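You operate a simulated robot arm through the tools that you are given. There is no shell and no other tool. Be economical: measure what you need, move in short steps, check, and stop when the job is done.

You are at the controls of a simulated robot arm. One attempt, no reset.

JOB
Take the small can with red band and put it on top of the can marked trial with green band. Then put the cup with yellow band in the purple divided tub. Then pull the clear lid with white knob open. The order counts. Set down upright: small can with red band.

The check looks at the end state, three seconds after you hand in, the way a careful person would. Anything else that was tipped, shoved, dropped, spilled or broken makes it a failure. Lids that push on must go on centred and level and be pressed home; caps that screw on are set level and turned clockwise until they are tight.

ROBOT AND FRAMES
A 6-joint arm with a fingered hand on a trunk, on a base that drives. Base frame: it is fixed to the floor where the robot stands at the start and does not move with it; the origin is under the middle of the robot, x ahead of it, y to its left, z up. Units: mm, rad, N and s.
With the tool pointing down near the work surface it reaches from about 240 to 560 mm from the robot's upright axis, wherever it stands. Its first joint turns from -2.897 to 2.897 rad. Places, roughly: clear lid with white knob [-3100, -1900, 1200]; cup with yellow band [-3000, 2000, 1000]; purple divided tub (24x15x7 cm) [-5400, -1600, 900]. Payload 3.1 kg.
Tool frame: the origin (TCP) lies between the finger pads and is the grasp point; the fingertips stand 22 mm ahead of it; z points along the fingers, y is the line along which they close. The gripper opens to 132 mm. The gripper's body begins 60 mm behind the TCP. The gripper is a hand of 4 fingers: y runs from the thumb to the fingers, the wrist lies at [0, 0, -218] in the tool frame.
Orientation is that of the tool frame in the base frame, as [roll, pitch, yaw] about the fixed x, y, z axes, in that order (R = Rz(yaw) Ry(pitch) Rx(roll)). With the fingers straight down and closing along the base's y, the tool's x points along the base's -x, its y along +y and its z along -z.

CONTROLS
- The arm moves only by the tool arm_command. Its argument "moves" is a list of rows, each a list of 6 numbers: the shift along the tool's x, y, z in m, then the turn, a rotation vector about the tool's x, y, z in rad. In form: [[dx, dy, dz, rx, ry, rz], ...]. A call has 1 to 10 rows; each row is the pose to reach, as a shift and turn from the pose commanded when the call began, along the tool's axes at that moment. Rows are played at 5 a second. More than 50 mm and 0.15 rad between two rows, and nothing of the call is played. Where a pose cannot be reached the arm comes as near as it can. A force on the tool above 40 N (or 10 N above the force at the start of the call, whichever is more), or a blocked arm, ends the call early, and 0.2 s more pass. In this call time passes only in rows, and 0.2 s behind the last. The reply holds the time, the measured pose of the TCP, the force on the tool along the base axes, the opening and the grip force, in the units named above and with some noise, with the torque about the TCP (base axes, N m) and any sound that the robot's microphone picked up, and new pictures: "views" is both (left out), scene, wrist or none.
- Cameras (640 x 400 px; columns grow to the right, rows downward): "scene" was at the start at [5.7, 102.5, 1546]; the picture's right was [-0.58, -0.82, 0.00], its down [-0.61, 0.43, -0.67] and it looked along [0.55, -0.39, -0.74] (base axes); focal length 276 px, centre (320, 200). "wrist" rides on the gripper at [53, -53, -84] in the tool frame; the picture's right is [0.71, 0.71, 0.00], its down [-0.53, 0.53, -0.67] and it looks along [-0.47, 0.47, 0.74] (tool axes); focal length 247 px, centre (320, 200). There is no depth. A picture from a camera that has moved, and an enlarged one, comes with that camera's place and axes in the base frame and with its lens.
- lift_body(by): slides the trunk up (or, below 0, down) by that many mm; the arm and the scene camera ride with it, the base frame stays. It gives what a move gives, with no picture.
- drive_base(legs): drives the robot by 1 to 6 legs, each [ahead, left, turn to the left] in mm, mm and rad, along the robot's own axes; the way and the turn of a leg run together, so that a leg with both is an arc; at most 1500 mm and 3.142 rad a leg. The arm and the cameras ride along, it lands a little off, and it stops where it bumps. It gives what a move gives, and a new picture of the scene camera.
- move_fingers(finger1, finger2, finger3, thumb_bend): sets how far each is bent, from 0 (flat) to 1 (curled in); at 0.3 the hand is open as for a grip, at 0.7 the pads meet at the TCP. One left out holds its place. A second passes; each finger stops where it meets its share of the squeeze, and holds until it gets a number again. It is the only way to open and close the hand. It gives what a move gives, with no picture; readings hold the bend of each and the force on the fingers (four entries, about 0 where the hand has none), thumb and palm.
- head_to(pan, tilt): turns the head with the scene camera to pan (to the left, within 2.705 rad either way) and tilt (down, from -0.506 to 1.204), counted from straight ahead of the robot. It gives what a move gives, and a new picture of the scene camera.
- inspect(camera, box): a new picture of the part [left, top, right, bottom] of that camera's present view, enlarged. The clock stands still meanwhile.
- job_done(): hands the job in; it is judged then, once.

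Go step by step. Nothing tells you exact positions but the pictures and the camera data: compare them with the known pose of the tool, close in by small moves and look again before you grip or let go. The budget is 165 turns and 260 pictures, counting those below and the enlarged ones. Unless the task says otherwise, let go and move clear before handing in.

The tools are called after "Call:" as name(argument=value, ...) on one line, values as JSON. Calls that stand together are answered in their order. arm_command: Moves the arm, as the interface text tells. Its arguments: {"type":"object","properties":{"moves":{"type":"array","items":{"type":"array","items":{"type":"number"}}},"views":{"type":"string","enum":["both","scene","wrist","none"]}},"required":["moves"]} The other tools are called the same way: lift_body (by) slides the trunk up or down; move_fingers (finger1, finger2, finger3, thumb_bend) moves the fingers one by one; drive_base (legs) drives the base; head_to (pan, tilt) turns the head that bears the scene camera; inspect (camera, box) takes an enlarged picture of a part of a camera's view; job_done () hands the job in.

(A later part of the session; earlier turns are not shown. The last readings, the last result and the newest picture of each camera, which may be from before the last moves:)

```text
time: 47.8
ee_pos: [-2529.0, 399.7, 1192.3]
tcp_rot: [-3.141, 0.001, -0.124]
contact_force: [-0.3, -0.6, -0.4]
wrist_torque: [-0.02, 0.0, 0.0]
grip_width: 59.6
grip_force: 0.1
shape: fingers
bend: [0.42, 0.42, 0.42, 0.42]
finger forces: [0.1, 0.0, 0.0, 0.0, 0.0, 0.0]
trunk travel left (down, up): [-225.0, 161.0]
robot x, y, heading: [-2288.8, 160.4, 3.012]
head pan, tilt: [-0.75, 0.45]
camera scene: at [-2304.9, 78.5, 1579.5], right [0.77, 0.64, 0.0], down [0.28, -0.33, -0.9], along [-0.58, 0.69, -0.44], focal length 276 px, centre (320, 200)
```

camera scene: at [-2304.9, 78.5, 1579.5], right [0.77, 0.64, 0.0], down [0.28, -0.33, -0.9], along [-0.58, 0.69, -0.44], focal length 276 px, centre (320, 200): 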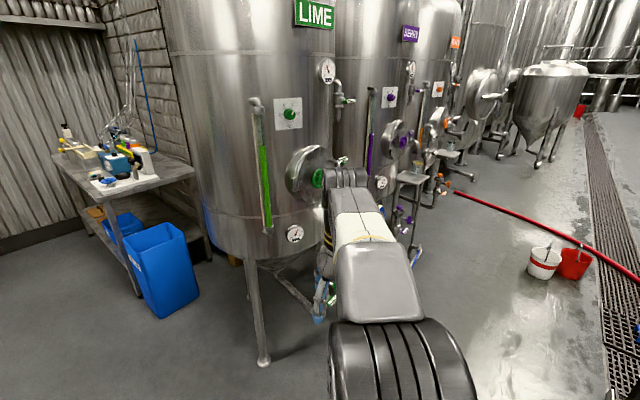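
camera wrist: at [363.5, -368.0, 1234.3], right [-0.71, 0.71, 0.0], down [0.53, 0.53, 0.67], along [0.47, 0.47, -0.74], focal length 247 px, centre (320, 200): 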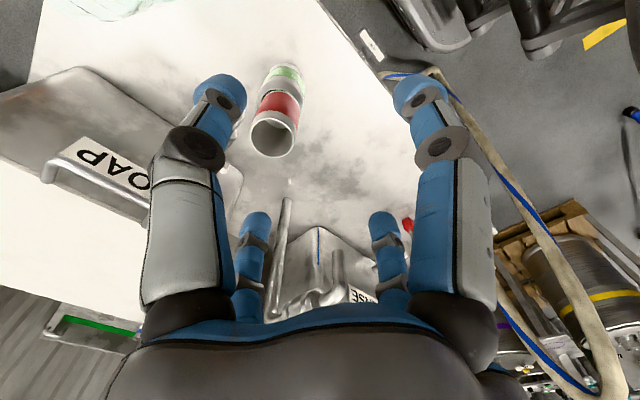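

Crossed without trouble. Now turning right and driving toward the front of the BERRY shelf.

Call:
drive_base(legs=[[0, 0, -1.23], [1400, 0, 0]])

Call:
head_to(pan=0.8, tilt=0.7)

```text
time: 57.9
ee_pos: [-2457.6, 1838.8, 1192.8]
tcp_rot: [3.141, -0.002, -1.351]
contact_force: [0.3, 0.7, -1.0]
wrist_torque: [0.01, -0.02, -0.01]
grip_width: 59.5
grip_force: 0.1
shape: fingers
bend: [0.42, 0.42, 0.42, 0.42]
finger forces: [0.1, 0.1, 0.1, 0.0, 0.1, 0.0]
trunk travel left (down, up): [-225.0, 161.0]
robot x, y, heading: [-2600.4, 1530.6, 1.79]
head pan, tilt: [-0.75, 0.45]
camera scene: at [-2685.1, 1521.3, 1579.5], right [0.86, -0.51, 0.0], down [-0.22, -0.38, -0.9], along [0.46, 0.78, -0.44], focal length 276 px, centre (320, 200)
```

scene: 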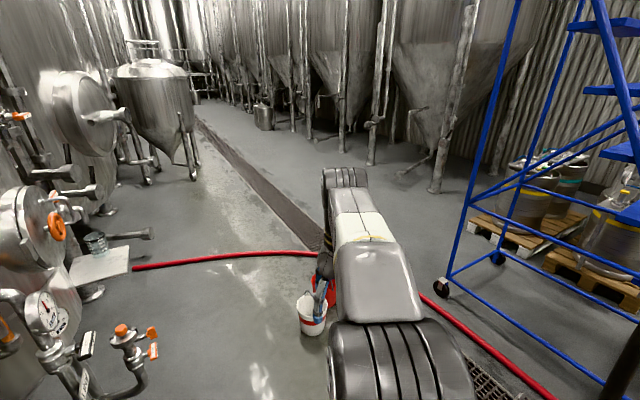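

```text
time: 59.5
ee_pos: [-2458.2, 1838.2, 1192.4]
tcp_rot: [3.141, 0.0, -1.352]
contact_force: [0.5, 0.9, 0.3]
wrist_torque: [0.03, -0.01, -0.03]
grip_width: 59.7
grip_force: 0.2
shape: fingers
bend: [0.42, 0.42, 0.42, 0.42]
finger forces: [0.1, 0.0, 0.0, 0.0, 0.1, 0.1]
trunk travel left (down, up): [-225.0, 161.0]
robot x, y, heading: [-2599.9, 1532.9, 1.789]
head pan, tilt: [0.799, 0.7]
camera scene: at [-2803.9, 1486.3, 1557.3], right [0.52, 0.85, 0.0], down [0.55, -0.34, -0.77], along [-0.65, 0.4, -0.64], focal length 276 px, centre (320, 200)
```

scene: 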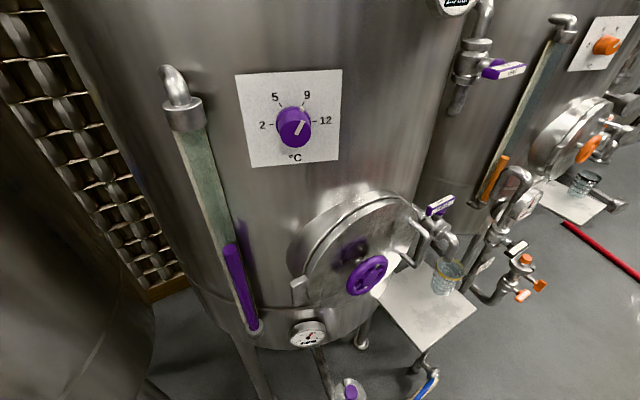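

Call:
inspect(camera="scene", box=[350, 180, 510, 370])

```text
2.11 times, centred on (430, 275) of scene
camera zoom: at [-2803.9, 1486.3, 1557.3], right [0.52, 0.85, 0.0], down [0.55, -0.34, -0.77], along [-0.65, 0.4, -0.64], focal length 581 px, centre (88, 42)
```

zoom: 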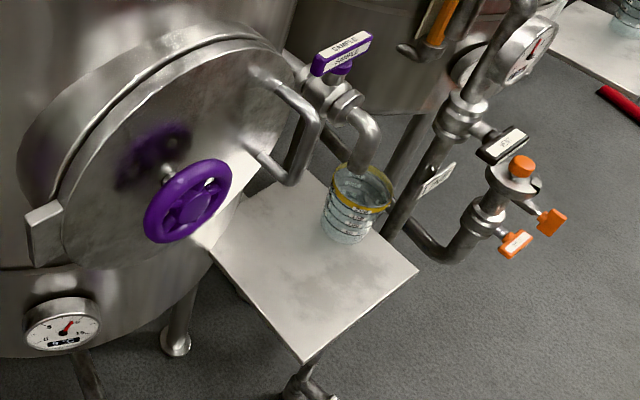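

The cup stands beneath the sampling spout, so a straight top grasp won't fit. I'll test how the individual fingers fold, in free air, to plan a side grasp.

Call:
move_fingers(finger1=0, finger2=0.3, finger3=1.0, thumb_bend=0.3)

Call:
inspect(camera="wrist", box=[0, 0, 640, 400])

```text
time: 60.5
ee_pos: [-2457.7, 1838.7, 1192.6]
tcp_rot: [-3.142, 0.0, -1.352]
contact_force: [0.3, 0.3, 0.7]
wrist_torque: [-0.03, -0.01, 0.0]
grip_width: 108.0
grip_force: 0.0
shape: fingers
bend: [0.01, 0.3, 1.0, 0.3]
finger forces: [0.0, 0.0, 0.1, 0.0, 0.1, 0.0]
trunk travel left (down, up): [-225.0, 161.0]
robot x, y, heading: [-2605.4, 1533.5, 1.792]
head pan, tilt: [0.799, 0.7]
```

```text
1.00 times, centred on (320, 200) of wrist (not enlarged: the box is as wide or as high as the picture)
camera zoom: at [-2393.9, 1796.6, 1274.5], right [-0.54, -0.84, 0.0], down [-0.63, 0.4, 0.67], along [-0.56, 0.36, -0.74], focal length 247 px, centre (320, 200)
```

zoom: 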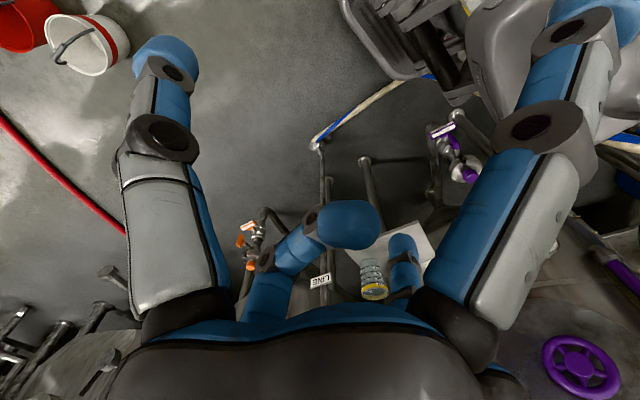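

Finger 1 is on tool +x, finger 3 on −x and finger 2 on +y, opposite the thumb. I'll reopen the hand and stand facing the shelf for closer views of the spout.

Call:
move_fingers(finger1=0.3, finger2=0.3, finger3=0.3, thumb_bend=0.3)

Call:
drive_base(legs=[[400, -135, 0], [0, 0, 1.3]])

Call:
head_to(pan=0.0, tilt=0.75)

Call:
inspect(camera="scene", box=[220, 100, 420, 300])

```text
time: 61.5
ee_pos: [-2458.1, 1837.5, 1192.6]
tcp_rot: [-3.141, -0.002, -1.351]
contact_force: [-0.6, 0.7, -0.2]
wrist_torque: [0.03, 0.02, -0.04]
grip_width: 87.9
grip_force: 0.0
shape: fingers
bend: [0.3, 0.3, 0.3, 0.3]
finger forces: [0.0, 0.1, 0.0, 0.0, 0.0, 0.0]
trunk travel left (down, up): [-225.0, 161.0]
robot x, y, heading: [-2597.6, 1532.7, 1.788]
head pan, tilt: [0.799, 0.7]
```

```text
time: 67.3
ee_pos: [-2807.6, 2182.8, 1192.6]
tcp_rot: [-3.141, 0.002, -0.079]
contact_force: [0.6, 0.4, 0.1]
wrist_torque: [-0.01, 0.02, -0.03]
grip_width: 87.9
grip_force: 0.0
shape: fingers
bend: [0.3, 0.3, 0.3, 0.3]
finger forces: [0.0, 0.1, 0.0, 0.0, 0.0, 0.0]
trunk travel left (down, up): [-225.0, 161.0]
robot x, y, heading: [-2555.9, 1955.4, 3.067]
head pan, tilt: [0.799, 0.7]
camera scene: at [-2571.3, 1747.8, 1557.3], right [-0.66, 0.75, 0.0], down [0.48, 0.43, -0.76], along [-0.57, -0.51, -0.64], focal length 276 px, centre (320, 200)
```

scene: 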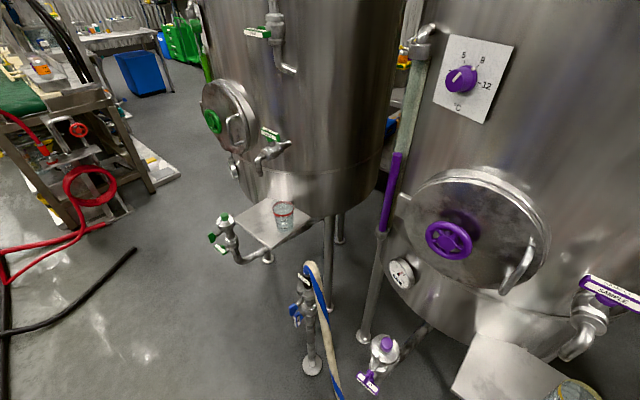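

```text
time: 68.4
ee_pos: [-2807.2, 2183.1, 1193.0]
tcp_rot: [-3.14, 0.0, -0.079]
contact_force: [0.6, 0.8, 0.7]
wrist_torque: [0.0, 0.02, 0.02]
grip_width: 87.9
grip_force: 0.0
shape: fingers
bend: [0.3, 0.3, 0.3, 0.3]
finger forces: [0.0, 0.1, 0.1, 0.0, 0.1, 0.0]
trunk travel left (down, up): [-225.0, 161.0]
robot x, y, heading: [-2558.2, 1956.4, 3.064]
head pan, tilt: [0.0, 0.75]
camera scene: at [-2590.1, 1810.3, 1553.0], right [0.08, 1.0, 0.0], down [0.68, -0.05, -0.73], along [-0.73, 0.06, -0.68], focal length 276 px, centre (320, 200)
```

scene: 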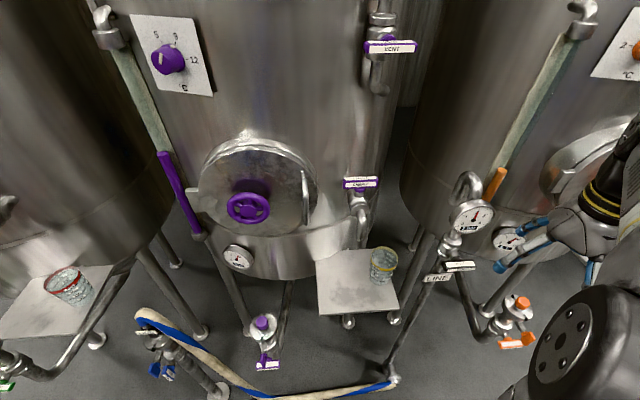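

```text
2.00 times, centred on (320, 200) of scene
camera zoom: at [-2590.1, 1810.3, 1553.0], right [0.08, 1.0, 0.0], down [0.68, -0.05, -0.73], along [-0.73, 0.06, -0.68], focal length 552 px, centre (320, 200)
```

zoom: 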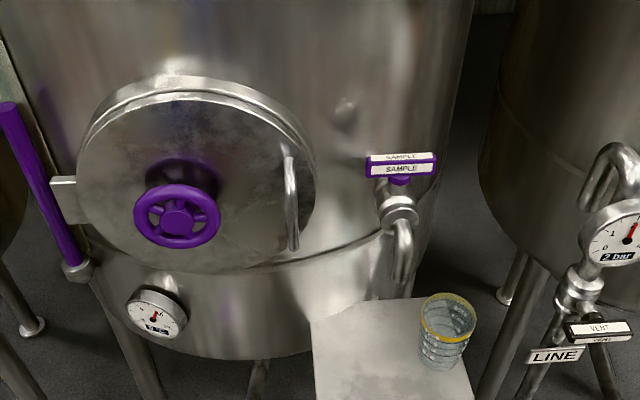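

The spout is off to the side at about (-2980, 1933, 1051), and the cup rim is at about (-2999, 2010, 950), so a slightly leaned top grasp fits. First I turn the hand 45° about its axis so a gap faces the spout.

Call:
arm_command(moves=[[0, 0, 0, 0, 0, 0.14], [0, 0, 0, 0, 0, 0.28], [0, 0, 0, 0, 0, 0.42], [0, 0, 0, 0, 0, 0.56], [0, 0, 0, 0, 0, 0.7], [0, 0, 0, 0, 0, 0.785]], views="none")

Call:
move_fingers(finger1=0.37, finger2=0.37, finger3=0.37, thumb_bend=0.37)

```text
time: 69.8
ee_pos: [-2807.2, 2183.1, 1190.9]
tcp_rot: [3.141, 0.001, -0.866]
contact_force: [0.7, 0.1, 0.4]
wrist_torque: [-0.03, 0.01, 0.01]
grip_width: 87.6
grip_force: 0.1
shape: fingers
bend: [0.3, 0.3, 0.3, 0.3]
finger forces: [0.0, 0.1, 0.0, 0.0, 0.0, 0.0]
trunk travel left (down, up): [-225.0, 161.0]
robot x, y, heading: [-2559.5, 1955.0, 3.063]
head pan, tilt: [0.0, 0.75]
```

```text
time: 70.8
ee_pos: [-2807.7, 2182.3, 1191.5]
tcp_rot: [-3.142, -0.001, -0.864]
contact_force: [0.1, 0.0, -0.6]
wrist_torque: [0.01, -0.03, -0.02]
grip_width: 72.2
grip_force: 0.1
shape: fingers
bend: [0.37, 0.37, 0.37, 0.37]
finger forces: [0.0, 0.0, 0.1, 0.0, 0.0, 0.0]
trunk travel left (down, up): [-225.0, 161.0]
robot x, y, heading: [-2556.2, 1956.0, 3.064]
head pan, tilt: [0.0, 0.75]
```

Call:
arm_command(moves=[[0.022, 0.027, 0.018, -0.04, -0.034, 0], [0.044, 0.054, 0.036, -0.08, -0.068, 0], [0.065, 0.082, 0.055, -0.12, -0.1, 0], [0.087, 0.109, 0.073, -0.16, -0.134, 0], [0.109, 0.136, 0.091, -0.198, -0.168, 0]])

```text
time: 72.0
ee_pos: [-2839.2, 2010.5, 1102.1]
tcp_rot: [2.941, 0.167, -0.883]
contact_force: [0.5, -0.6, -0.7]
wrist_torque: [0.03, 0.04, -0.02]
grip_width: 72.2
grip_force: 0.0
shape: fingers
bend: [0.37, 0.37, 0.37, 0.37]
finger forces: [0.1, 0.0, 0.0, 0.1, 0.0, 0.1]
trunk travel left (down, up): [-225.0, 161.0]
robot x, y, heading: [-2559.0, 1953.0, 3.063]
head pan, tilt: [0.0, 0.75]
camera scene: at [-2589.9, 1809.9, 1553.0], right [0.08, 1.0, 0.0], down [0.68, -0.05, -0.73], along [-0.73, 0.06, -0.68], focal length 276 px, centre (320, 200)
camera wrist: at [-2744.0, 2005.0, 1161.7], right [-0.08, -1.0, 0.02], down [-0.54, 0.06, 0.84], along [-0.84, 0.05, -0.55], focal length 247 px, centre (320, 200)
```

scene: 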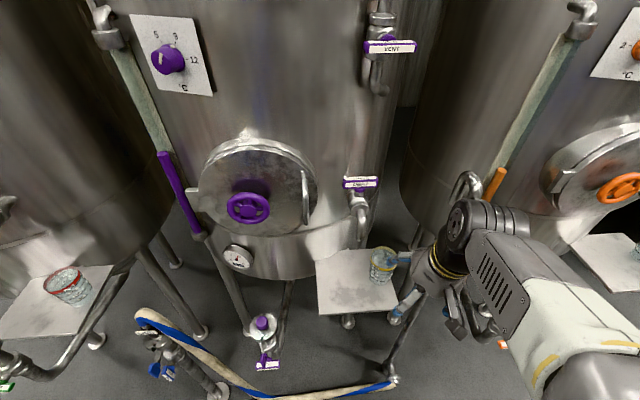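
wrist: 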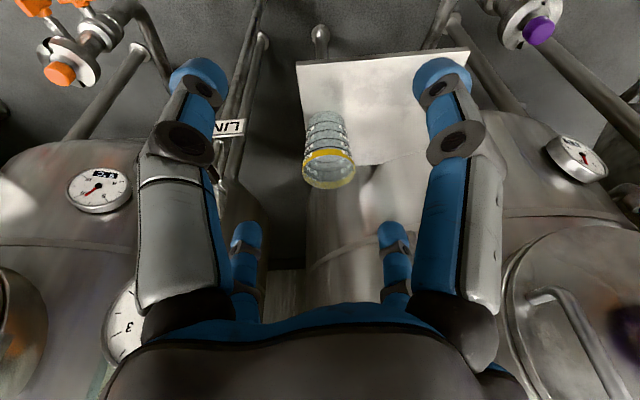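

The gauge pipe on the right is near the wrist's path, so I'll lean the hand further back toward the robot while approaching from the front.

Call:
arm_command(moves=[[-0.011, 0.013, 0.023, -0.05, -0.042, 0], [-0.022, 0.026, 0.046, -0.1, -0.084, 0], [-0.034, 0.04, 0.07, -0.15, -0.126, 0], [-0.045, 0.053, 0.093, -0.198, -0.168, 0]])

Call:
inspect(camera="wrist", box=[220, 80, 420, 205])

Call:
inspect(camera="scene", box=[330, 160, 530, 340])

```text
time: 73.0
ee_pos: [-2932.5, 2013.3, 1028.2]
tcp_rot: [2.73, 0.327, -0.932]
contact_force: [-0.2, -0.2, -0.5]
wrist_torque: [0.01, 0.02, -0.02]
grip_width: 72.2
grip_force: 0.0
shape: fingers
bend: [0.37, 0.37, 0.37, 0.37]
finger forces: [0.0, 0.0, 0.1, 0.0, 0.1, 0.1]
trunk travel left (down, up): [-225.0, 161.0]
robot x, y, heading: [-2555.5, 1956.9, 3.061]
head pan, tilt: [0.0, 0.75]
camera scene: at [-2590.8, 1810.4, 1553.0], right [0.08, 1.0, 0.0], down [0.68, -0.05, -0.73], along [-0.73, 0.06, -0.68], focal length 276 px, centre (320, 200)
camera wrist: at [-2824.5, 2006.0, 1062.4], right [-0.07, -1.0, 0.04], down [-0.31, 0.06, 0.95], along [-0.95, 0.05, -0.31], focal length 247 px, centre (320, 200)
```

scene: 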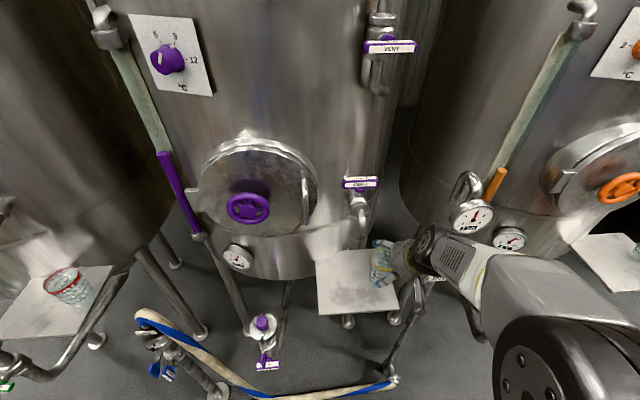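
wrist: 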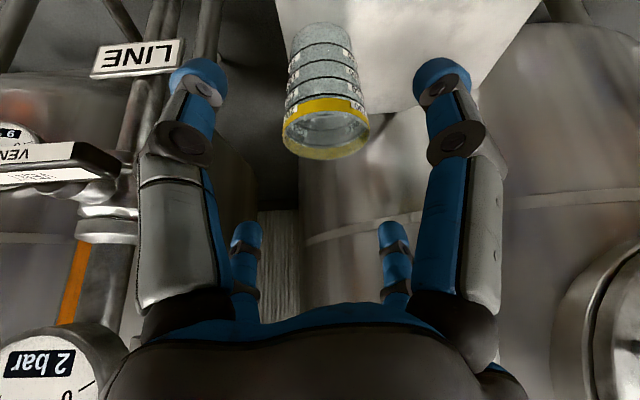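

```text
3.20 times, centred on (320, 142) of wrist
camera zoom: at [-2824.5, 2006.0, 1062.4], right [-0.07, -1.0, 0.04], down [-0.31, 0.06, 0.95], along [-0.95, 0.05, -0.31], focal length 790 px, centre (320, 384)
```

zoom: 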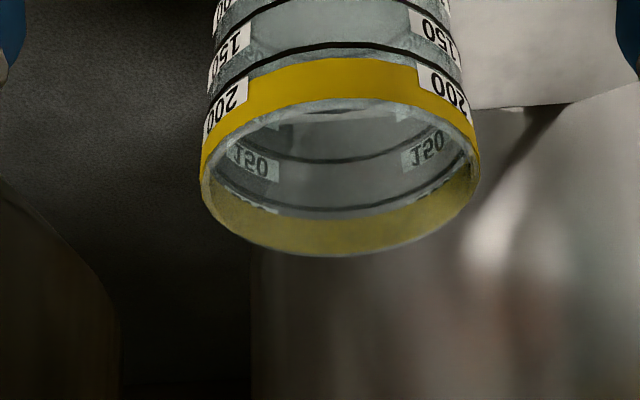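

```text
2.22 times, centred on (430, 250) of scene
camera zoom: at [-2590.8, 1810.4, 1553.0], right [0.08, 1.0, 0.0], down [0.68, -0.05, -0.73], along [-0.73, 0.06, -0.68], focal length 614 px, centre (76, 89)
```

zoom: 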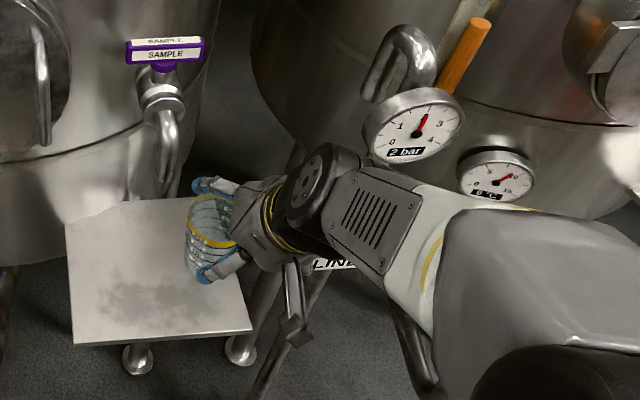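

The beaker is empty and about 74 mm wide; it lies some 75 mm ahead and 100 mm below the tool. Opening slightly more, then approaching along the leaned tool axis.

Call:
move_fingers(finger1=0.32, finger2=0.32, finger3=0.32, thumb_bend=0.32)

Call:
arm_command(moves=[[-0.005, 0.01, 0.006, 0, 0, 0], [-0.005, 0.01, 0.036, 0, 0, 0], [-0.005, 0.01, 0.066, 0, 0, 0]])

```text
time: 74.0
ee_pos: [-2930.7, 2012.8, 1028.8]
tcp_rot: [2.732, 0.329, -0.932]
contact_force: [-0.2, -0.7, -0.5]
wrist_torque: [-0.01, 0.01, 0.0]
grip_width: 83.0
grip_force: 0.1
shape: fingers
bend: [0.32, 0.32, 0.32, 0.32]
finger forces: [0.1, 0.1, 0.0, 0.1, 0.0, 0.0]
trunk travel left (down, up): [-225.0, 161.0]
robot x, y, heading: [-2558.7, 1954.0, 3.065]
head pan, tilt: [0.0, 0.75]
```

```text
time: 74.8
ee_pos: [-2973.5, 2009.7, 978.1]
tcp_rot: [2.73, 0.328, -0.928]
contact_force: [-0.6, 0.0, -0.4]
wrist_torque: [0.0, 0.01, 0.01]
grip_width: 82.8
grip_force: 0.1
shape: fingers
bend: [0.32, 0.32, 0.32, 0.32]
finger forces: [0.1, 0.0, 0.1, 0.1, 0.1, 0.1]
trunk travel left (down, up): [-225.0, 161.0]
robot x, y, heading: [-2555.6, 1954.0, 3.066]
head pan, tilt: [0.0, 0.75]
camera scene: at [-2590.9, 1810.4, 1553.0], right [0.08, 1.0, 0.0], down [0.68, -0.05, -0.73], along [-0.73, 0.06, -0.68], focal length 276 px, centre (320, 200)
camera wrist: at [-2866.3, 2002.8, 1011.6], right [-0.07, -1.0, 0.04], down [-0.31, 0.06, 0.95], along [-0.95, 0.05, -0.32], focal length 247 px, centre (320, 200)
```

scene: 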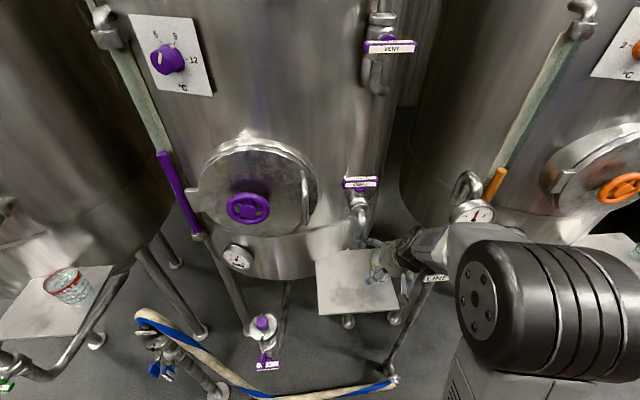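
wrist: 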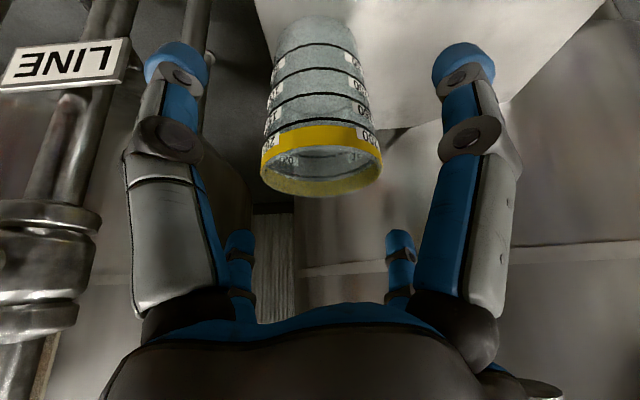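

Well centred. Continuing the last 60 mm along the tool axis.

Call:
arm_command(moves=[[-0.001, 0.001, 0.02, 0, 0, 0], [-0.001, 0.001, 0.04, 0, 0, 0], [-0.001, 0.001, 0.055, 0, 0, 0], [-0.001, 0.001, 0.061, 0, 0, 0]])

```text
time: 75.8
ee_pos: [-3004.9, 2007.2, 925.3]
tcp_rot: [2.732, 0.328, -0.932]
contact_force: [0.8, -0.2, 0.3]
wrist_torque: [-0.01, 0.0, -0.01]
grip_width: 83.2
grip_force: 0.1
shape: fingers
bend: [0.32, 0.32, 0.32, 0.32]
finger forces: [0.0, 0.0, 0.1, 0.0, 0.0, 0.0]
trunk travel left (down, up): [-225.0, 161.0]
robot x, y, heading: [-2558.9, 1957.1, 3.06]
head pan, tilt: [0.0, 0.75]
camera scene: at [-2590.1, 1810.3, 1553.0], right [0.08, 1.0, 0.0], down [0.68, -0.05, -0.73], along [-0.73, 0.06, -0.68], focal length 276 px, centre (320, 200)
camera wrist: at [-2897.7, 2000.9, 959.3], right [-0.07, -1.0, 0.04], down [-0.31, 0.06, 0.95], along [-0.95, 0.05, -0.32], focal length 247 px, centre (320, 200)
```

scene: 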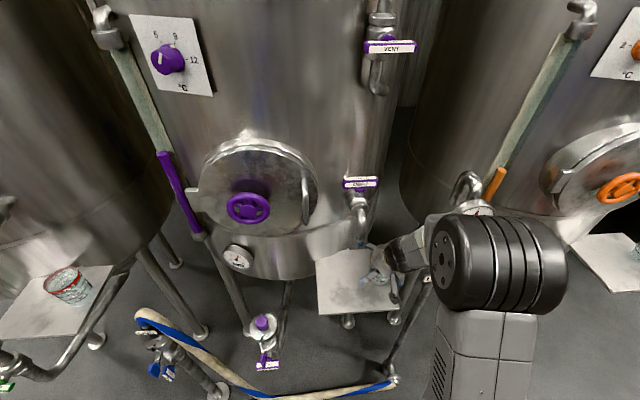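
wrist: 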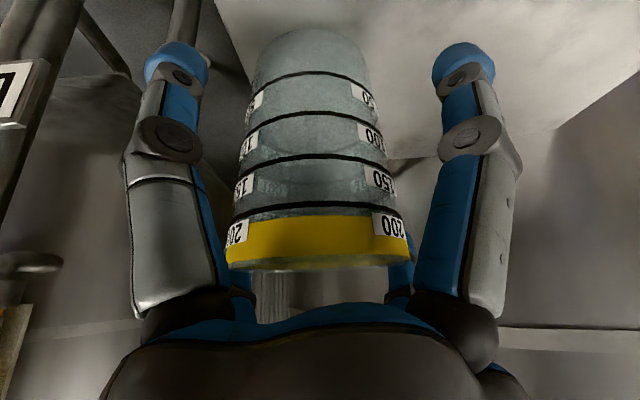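

The cup is well inside the hand. Closing all four fingers evenly.

Call:
move_fingers(finger1=0.65, finger2=0.65, finger3=0.65, thumb_bend=0.65)

Call:
inspect(camera="wrist", box=[120, 0, 520, 300])

```text
time: 76.8
ee_pos: [-3004.1, 2008.2, 926.1]
tcp_rot: [2.73, 0.328, -0.932]
contact_force: [0.9, -0.2, 4.4]
wrist_torque: [0.08, -0.17, 0.04]
grip_width: 43.8
grip_force: 23.5
shape: fingers
bend: [0.49, 0.52, 0.55, 0.51]
finger forces: [8.8, 12.1, 11.1, 0.1, 14.8, 0.0]
trunk travel left (down, up): [-225.0, 161.0]
robot x, y, heading: [-2554.6, 1953.7, 3.065]
head pan, tilt: [0.0, 0.75]
```

```text
1.33 times, centred on (320, 150) of wrist
camera zoom: at [-2897.4, 2001.0, 959.8], right [-0.07, -1.0, 0.04], down [-0.31, 0.06, 0.95], along [-0.95, 0.05, -0.31], focal length 329 px, centre (320, 267)
```

zoom: 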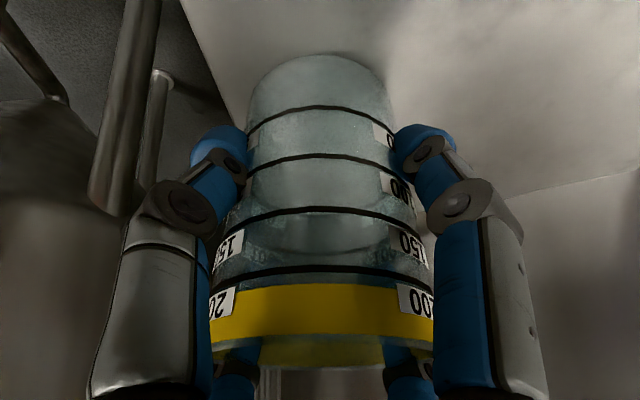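

Gripped. Withdrawing back along the tool axis (up and toward me).

Call:
arm_command(moves=[[0, 0, -0.01, 0, 0, 0], [0, 0, -0.03, 0, 0, 0], [0, 0, -0.06, 0, 0, 0], [0, 0, -0.09, 0, 0, 0], [0, 0, -0.12, 0, 0, 0]])

```text
time: 78.0
ee_pos: [-2944.2, 2008.0, 1028.8]
tcp_rot: [2.731, 0.326, -0.934]
contact_force: [0.2, 0.5, -0.6]
wrist_torque: [-0.01, 0.01, -0.02]
grip_width: 43.3
grip_force: 22.5
shape: fingers
bend: [0.49, 0.53, 0.55, 0.51]
finger forces: [8.9, 11.6, 10.8, 0.0, 13.9, 0.1]
trunk travel left (down, up): [-225.0, 161.0]
robot x, y, heading: [-2558.6, 1954.6, 3.063]
head pan, tilt: [0.0, 0.75]
camera scene: at [-2589.1, 1810.2, 1553.0], right [0.08, 1.0, 0.0], down [0.68, -0.05, -0.73], along [-0.73, 0.06, -0.68], focal length 276 px, centre (320, 200)
camera wrist: at [-2836.4, 2001.8, 1063.3], right [-0.07, -1.0, 0.04], down [-0.31, 0.06, 0.95], along [-0.95, 0.05, -0.32], focal length 247 px, centre (320, 200)
```

scene: 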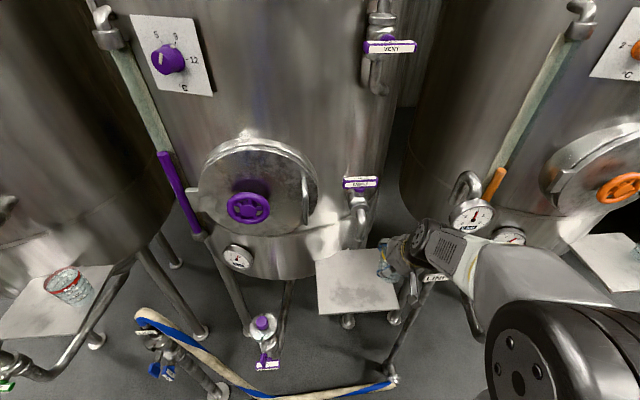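
wrist: 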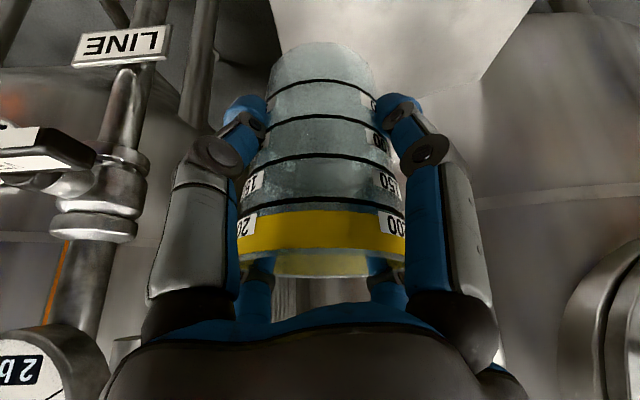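

The cup is held. Retracting up and back while bringing the hand upright.

Call:
arm_command(moves=[[0.015, -0.002, -0.036, 0.079, 0.067, 0], [0.03, -0.004, -0.072, 0.158, 0.134, 0], [0.045, -0.006, -0.109, 0.237, 0.201, 0], [0.06, -0.009, -0.146, 0.316, 0.268, 0], [0.075, -0.011, -0.182, 0.396, 0.337, 0]])

Call:
head_to(pan=1.2, tilt=0.5)

```text
time: 79.2
ee_pos: [-2804.4, 1958.1, 1158.3]
tcp_rot: [-3.139, 0.002, -0.864]
contact_force: [0.8, 0.2, -0.4]
wrist_torque: [0.0, 0.03, 0.02]
grip_width: 43.0
grip_force: 22.0
shape: fingers
bend: [0.49, 0.53, 0.55, 0.52]
finger forces: [8.7, 11.1, 10.3, 0.0, 13.4, 0.1]
trunk travel left (down, up): [-225.0, 161.0]
robot x, y, heading: [-2560.3, 1953.6, 3.066]
head pan, tilt: [0.0, 0.75]
camera scene: at [-2589.6, 1810.1, 1553.0], right [0.08, 1.0, 0.0], down [0.68, -0.05, -0.73], along [-0.73, 0.06, -0.68], focal length 276 px, centre (320, 200)
camera wrist: at [-2728.0, 1951.9, 1240.9], right [-0.08, -1.0, 0.0], down [-0.74, 0.06, 0.67], along [-0.66, 0.05, -0.75], focal length 247 px, centre (320, 200)
```

scene: 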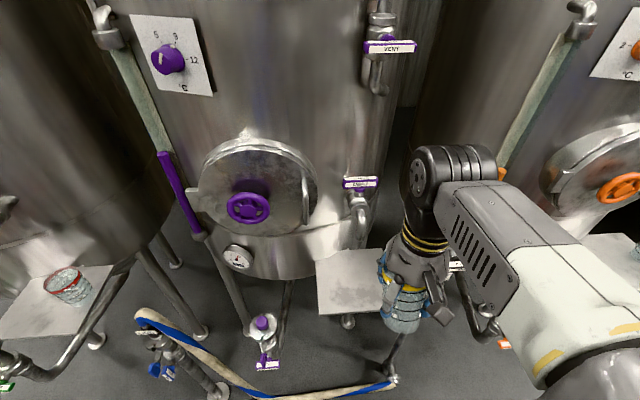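
wrist: 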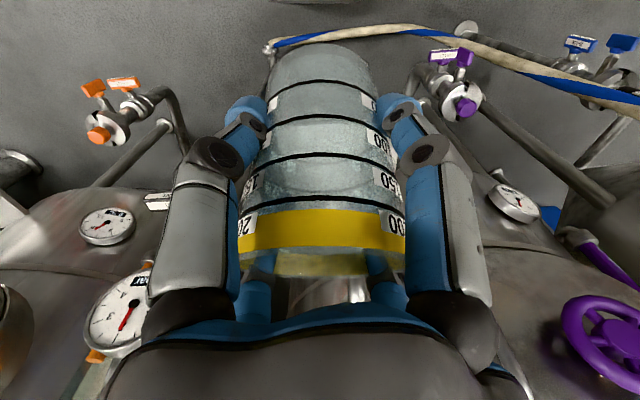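

```text
time: 80.6
ee_pos: [-2805.7, 1960.6, 1159.0]
tcp_rot: [-3.14, 0.0, -0.861]
contact_force: [0.2, 0.0, -0.5]
wrist_torque: [-0.04, 0.03, -0.02]
grip_width: 42.8
grip_force: 22.0
shape: fingers
bend: [0.49, 0.53, 0.55, 0.52]
finger forces: [8.7, 11.0, 10.3, 0.0, 13.4, 0.0]
trunk travel left (down, up): [-225.0, 161.0]
robot x, y, heading: [-2559.8, 1956.1, 3.061]
head pan, tilt: [1.201, 0.499]
camera scene: at [-2547.0, 1721.9, 1575.0], right [-0.9, 0.43, 0.0], down [0.21, 0.43, -0.88], along [-0.38, -0.79, -0.48], focal length 276 px, centre (320, 200)
```

scene: 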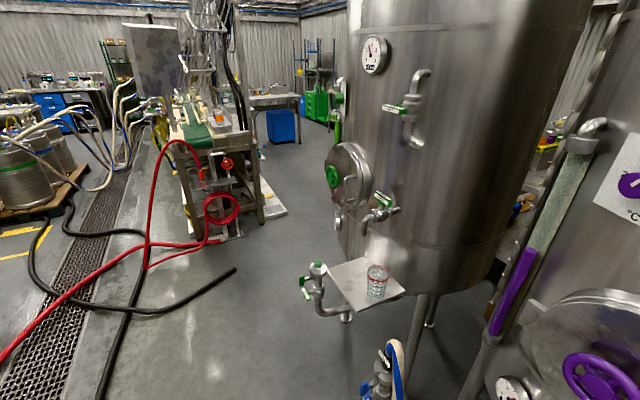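

The cup is secure. Next I'll back off, drive toward -y, then turn toward the far table where the purple tub should be.

Call:
drive_base(legs=[[-200, 0, 0], [0, 0, 1.6], [1500, 0, 0], [200, 0, 0], [0, 0, -1.15]])

Call:
head_to(pan=0.1, tilt=0.45)

```text
time: 97.2
ee_pos: [-2653.8, 148.0, 1158.8]
tcp_rot: [-3.141, 0.0, -0.419]
contact_force: [-0.2, -0.1, -0.5]
wrist_torque: [-0.04, 0.03, -0.02]
grip_width: 42.6
grip_force: 21.8
shape: fingers
bend: [0.49, 0.53, 0.55, 0.52]
finger forces: [8.7, 11.0, 10.2, 0.0, 13.3, 0.0]
trunk travel left (down, up): [-225.0, 161.0]
robot x, y, heading: [-2433.2, 248.6, -2.777]
head pan, tilt: [1.201, 0.499]
camera scene: at [-2320.0, 43.9, 1575.0], right [-1.0, 0.0, 0.0], down [0.0, 0.48, -0.88], along [0.0, -0.88, -0.48], focal length 276 px, centre (320, 200)
```

scene: 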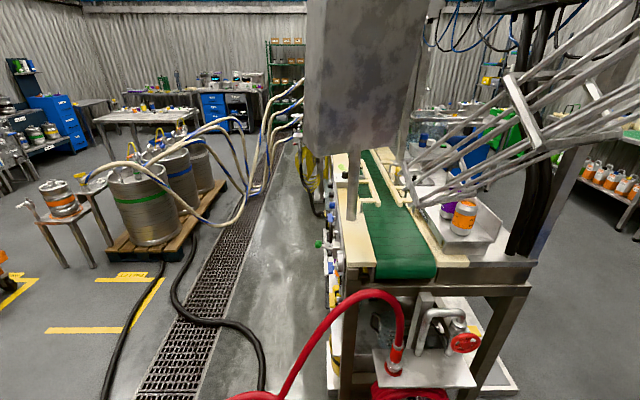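

```text
time: 98.5
ee_pos: [-2653.7, 148.8, 1158.2]
tcp_rot: [-3.141, 0.002, -0.421]
contact_force: [-0.2, 0.4, -0.3]
wrist_torque: [0.0, 0.01, 0.02]
grip_width: 42.7
grip_force: 20.9
shape: fingers
bend: [0.49, 0.53, 0.55, 0.52]
finger forces: [8.7, 11.0, 10.1, 0.0, 13.3, 0.0]
trunk travel left (down, up): [-225.0, 161.0]
robot x, y, heading: [-2430.2, 246.4, -2.773]
head pan, tilt: [0.099, 0.45]
camera scene: at [-2401.7, 93.6, 1579.4], right [-0.45, 0.89, 0.0], down [0.39, 0.2, -0.9], along [-0.8, -0.4, -0.44], focal length 276 px, centre (320, 200)
```

scene: 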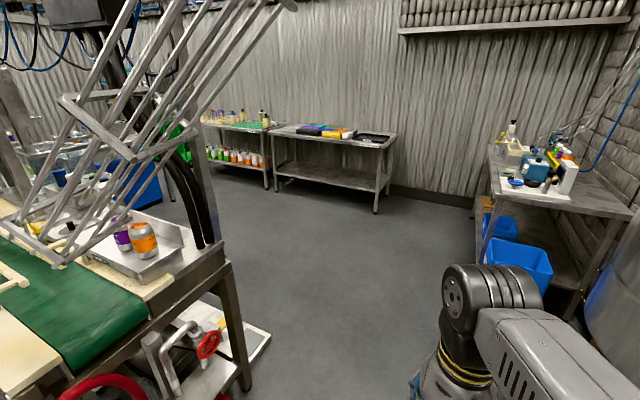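

Call:
inspect(camera="scene", box=[260, 100, 420, 220])

```text
3.33 times, centred on (340, 160) of scene
camera zoom: at [-2401.7, 93.6, 1579.4], right [-0.45, 0.89, 0.0], down [0.39, 0.2, -0.9], along [-0.8, -0.4, -0.44], focal length 921 px, centre (253, 333)
```

zoom: 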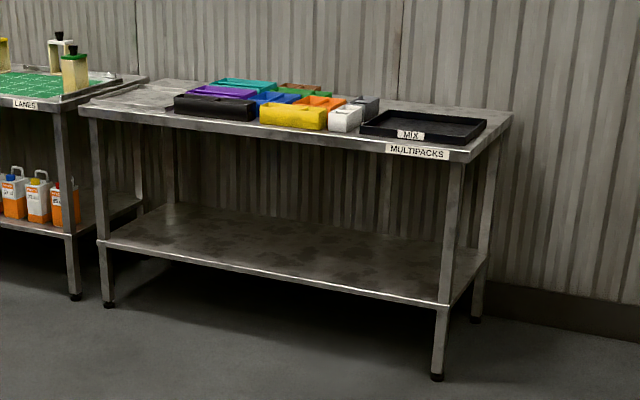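

The purple tub is among a cluster of tubs on the MULTIPACKS table, near (-5430, -1570, 900). Driving through the gap and then to the front of that table.

Call:
drive_base(legs=[[0, 0, -0.09], [1500, 0, 0], [130, 0, 0], [0, 0, 0.7], [800, 0, 0]])

Call:
head_to(pan=-0.3, tilt=0.5)

```text
time: 113.0
ee_pos: [-4569.8, -1018.6, 1157.9]
tcp_rot: [-3.139, -0.002, 0.164]
contact_force: [-0.3, -0.4, 0.0]
wrist_torque: [0.01, 0.0, -0.02]
grip_width: 42.8
grip_force: 21.6
shape: fingers
bend: [0.49, 0.53, 0.55, 0.52]
finger forces: [8.7, 11.0, 10.3, 0.1, 13.3, 0.1]
trunk travel left (down, up): [-225.0, 161.0]
robot x, y, heading: [-4440.1, -809.2, -2.192]
head pan, tilt: [0.099, 0.45]
camera scene: at [-4329.2, -925.6, 1579.4], right [-0.87, 0.5, 0.0], down [0.22, 0.38, -0.9], along [-0.45, -0.78, -0.44], focal length 276 px, centre (320, 200)
```

scene: 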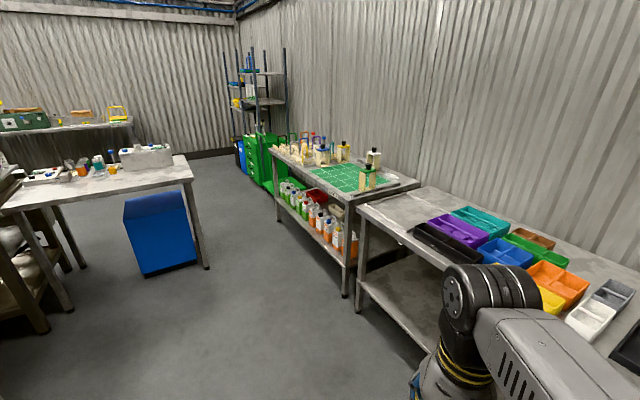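

```text
time: 113.8
ee_pos: [-4570.7, -1017.8, 1158.3]
tcp_rot: [3.141, 0.0, 0.165]
contact_force: [-0.3, -0.1, -0.7]
wrist_torque: [0.0, 0.02, 0.01]
grip_width: 42.6
grip_force: 21.9
shape: fingers
bend: [0.49, 0.53, 0.55, 0.52]
finger forces: [8.7, 11.0, 10.2, 0.0, 13.4, 0.1]
trunk travel left (down, up): [-225.0, 161.0]
robot x, y, heading: [-4437.6, -809.7, -2.195]
head pan, tilt: [-0.3, 0.499]
camera scene: at [-4355.4, -900.6, 1575.0], right [-0.6, 0.8, 0.0], down [0.38, 0.29, -0.88], along [-0.7, -0.53, -0.48], focal length 276 px, centre (320, 200)
```

scene: 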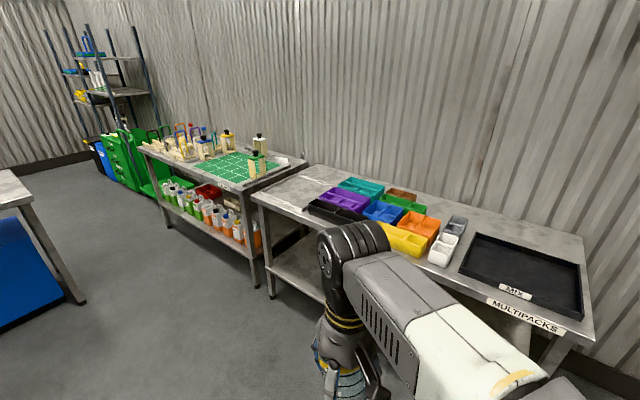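

Moving in front of the tub, keeping clear of the table edge.

Call:
drive_base(legs=[[872, 71, 0], [0, 0, -0.95]])

Call:
head_to(pan=0.0, tilt=0.8)

Call:
inspect(camera="scene", box=[220, 60, 460, 210])

```text
time: 120.9
ee_pos: [-5132.7, -1567.6, 1158.6]
tcp_rot: [3.141, -0.001, -0.793]
contact_force: [0.1, 0.6, -0.4]
wrist_torque: [0.0, -0.01, 0.03]
grip_width: 42.4
grip_force: 21.9
shape: fingers
bend: [0.49, 0.53, 0.55, 0.52]
finger forces: [8.7, 11.0, 10.3, 0.1, 13.2, 0.0]
trunk travel left (down, up): [-225.0, 161.0]
robot x, y, heading: [-4886.8, -1556.9, 3.131]
head pan, tilt: [-0.3, 0.499]
camera scene: at [-4912.4, -1674.1, 1575.0], right [0.3, 0.95, 0.0], down [0.46, -0.15, -0.88], along [-0.84, 0.27, -0.48], focal length 276 px, centre (320, 200)
```

scene: 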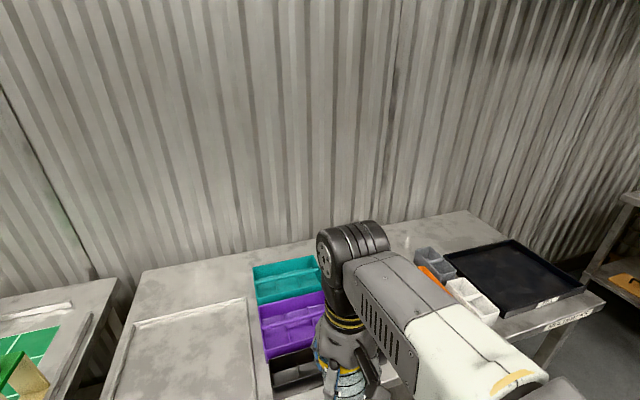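

```text
time: 121.7
ee_pos: [-5133.3, -1566.9, 1158.0]
tcp_rot: [3.141, 0.0, -0.792]
contact_force: [0.5, 0.6, -1.0]
wrist_torque: [0.01, -0.01, 0.05]
grip_width: 42.6
grip_force: 21.1
shape: fingers
bend: [0.49, 0.53, 0.55, 0.52]
finger forces: [8.7, 11.1, 10.2, 0.0, 13.2, 0.1]
trunk travel left (down, up): [-225.0, 161.0]
robot x, y, heading: [-4886.2, -1554.4, 3.134]
head pan, tilt: [0.0, 0.799]
camera scene: at [-4906.4, -1700.9, 1549.1], right [0.01, 1.0, 0.0], down [0.72, -0.01, -0.7], along [-0.7, 0.01, -0.72], focal length 276 px, centre (320, 200)
```

scene: 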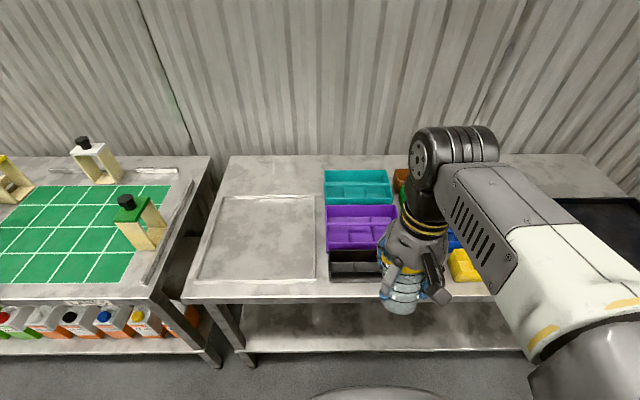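

```text
2.67 times, centred on (340, 135) of scene
camera zoom: at [-4906.4, -1700.9, 1549.1], right [0.01, 1.0, 0.0], down [0.72, -0.01, -0.7], along [-0.7, 0.01, -0.72], focal length 736 px, centre (267, 373)
```

zoom: 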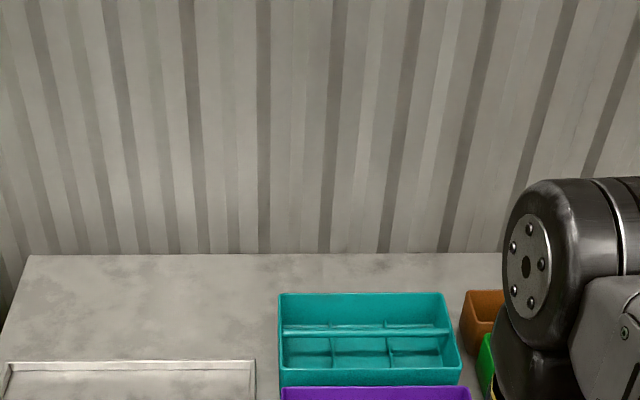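

Call:
inspect(camera="scene", box=[300, 180, 420, 280])

Call:
inspect(camera="wrist", box=[0, 0, 640, 400])

```text
4.00 times, centred on (360, 230) of scene
camera zoom: at [-4906.4, -1700.9, 1549.1], right [0.01, 1.0, 0.0], down [0.72, -0.01, -0.7], along [-0.7, 0.01, -0.72], focal length 1105 px, centre (160, 80)
```

zoom: 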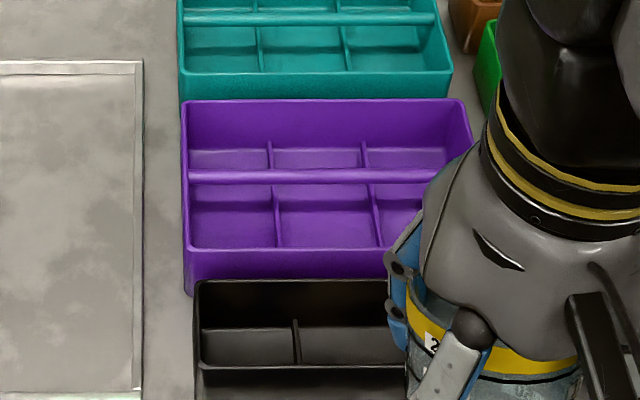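

```text
1.00 times, centred on (320, 200) of wrist (not enlarged: the box is as wide or as high as the picture)
camera zoom: at [-5056.8, -1569.2, 1240.4], right [-0.01, -1.0, 0.0], down [-0.74, 0.01, 0.67], along [-0.67, 0.01, -0.74], focal length 247 px, centre (320, 200)
```

zoom: 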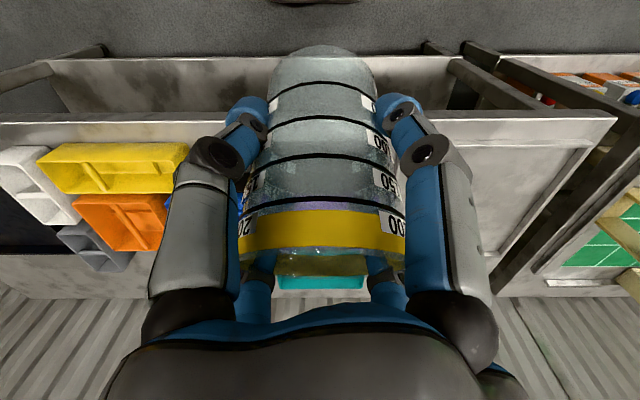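

The tub has 3×2 cells only slightly wider than the cup, and I hold the cup too low to set it inside. I'll put it down on the bare pan to the left, then regrip it by the rim.

Call:
arm_command(moves=[[0.003, 0.035, 0.025, -0.016, -0.016, 0], [0.006, 0.07, 0.05, -0.032, -0.032, 0], [0.009, 0.105, 0.075, -0.048, -0.048, 0], [0.012, 0.14, 0.1, -0.064, -0.064, 0], [0.015, 0.175, 0.125, -0.08, -0.08, 0], [0.018, 0.21, 0.15, -0.096, -0.096, 0], [0.021, 0.245, 0.175, -0.112, -0.112, 0], [0.024, 0.28, 0.2, -0.128, -0.128, 0], [0.0275, 0.318, 0.228, -0.142, -0.14, 0]])

Call:
head_to(pan=0.6, tilt=0.8)

Call:
inspect(camera="scene", box=[320, 100, 560, 300])

```text
time: 123.7
ee_pos: [-5340.1, -1812.9, 928.4]
tcp_rot: [3.0, 0.138, -0.802]
contact_force: [0.8, 0.0, -0.8]
wrist_torque: [0.02, -0.02, 0.01]
grip_width: 42.5
grip_force: 21.3
shape: fingers
bend: [0.49, 0.53, 0.55, 0.52]
finger forces: [8.6, 11.1, 10.1, 0.0, 13.1, 0.1]
trunk travel left (down, up): [-225.0, 161.0]
robot x, y, heading: [-4886.7, -1552.3, 3.131]
head pan, tilt: [0.0, 0.799]
camera scene: at [-4907.5, -1702.3, 1548.9], right [0.01, 1.0, 0.0], down [0.72, -0.01, -0.7], along [-0.7, 0.01, -0.72], focal length 276 px, centre (320, 200)
camera wrist: at [-5249.3, -1814.1, 994.7], right [-0.01, -1.0, 0.0], down [-0.6, 0.01, 0.8], along [-0.8, 0.01, -0.6], focal length 247 px, centre (320, 200)
```

scene: 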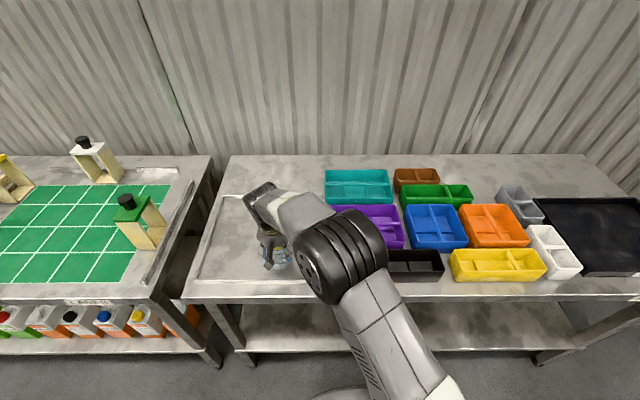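
wrist: 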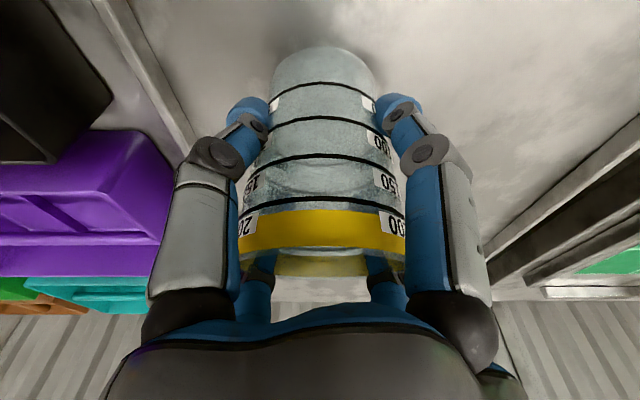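

```text
time: 124.7
ee_pos: [-5340.3, -1812.1, 930.7]
tcp_rot: [3.0, 0.138, -0.803]
contact_force: [-0.9, 0.5, 0.1]
wrist_torque: [-0.02, -0.03, -0.02]
grip_width: 42.0
grip_force: 21.3
shape: fingers
bend: [0.49, 0.53, 0.55, 0.52]
finger forces: [8.6, 11.2, 10.1, 0.0, 13.0, 0.0]
trunk travel left (down, up): [-225.0, 161.0]
robot x, y, heading: [-4888.1, -1553.3, 3.135]
head pan, tilt: [0.6, 0.799]
camera scene: at [-4892.7, -1746.7, 1549.0], right [-0.56, 0.83, 0.0], down [0.6, 0.4, -0.7], along [-0.58, -0.39, -0.72], focal length 276 px, centre (320, 200)
```

scene: 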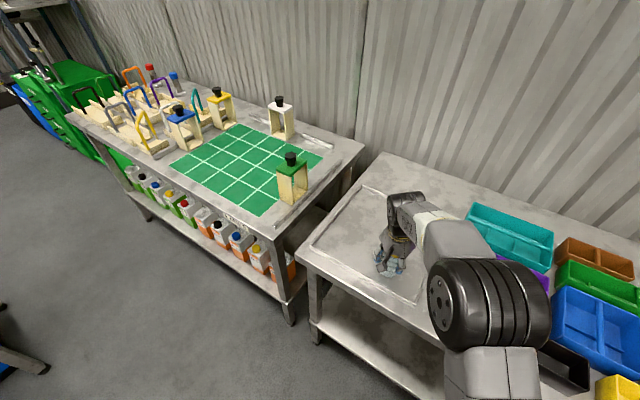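

```text
2.00 times, centred on (440, 200) of scene
camera zoom: at [-4892.7, -1746.7, 1549.0], right [-0.56, 0.83, 0.0], down [0.6, 0.4, -0.7], along [-0.58, -0.39, -0.72], focal length 552 px, centre (80, 200)
```

zoom: 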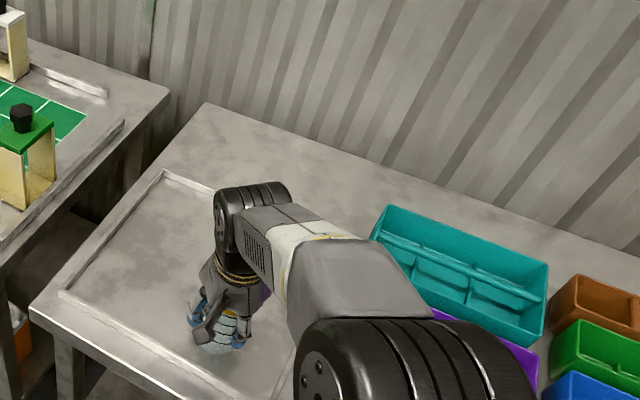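

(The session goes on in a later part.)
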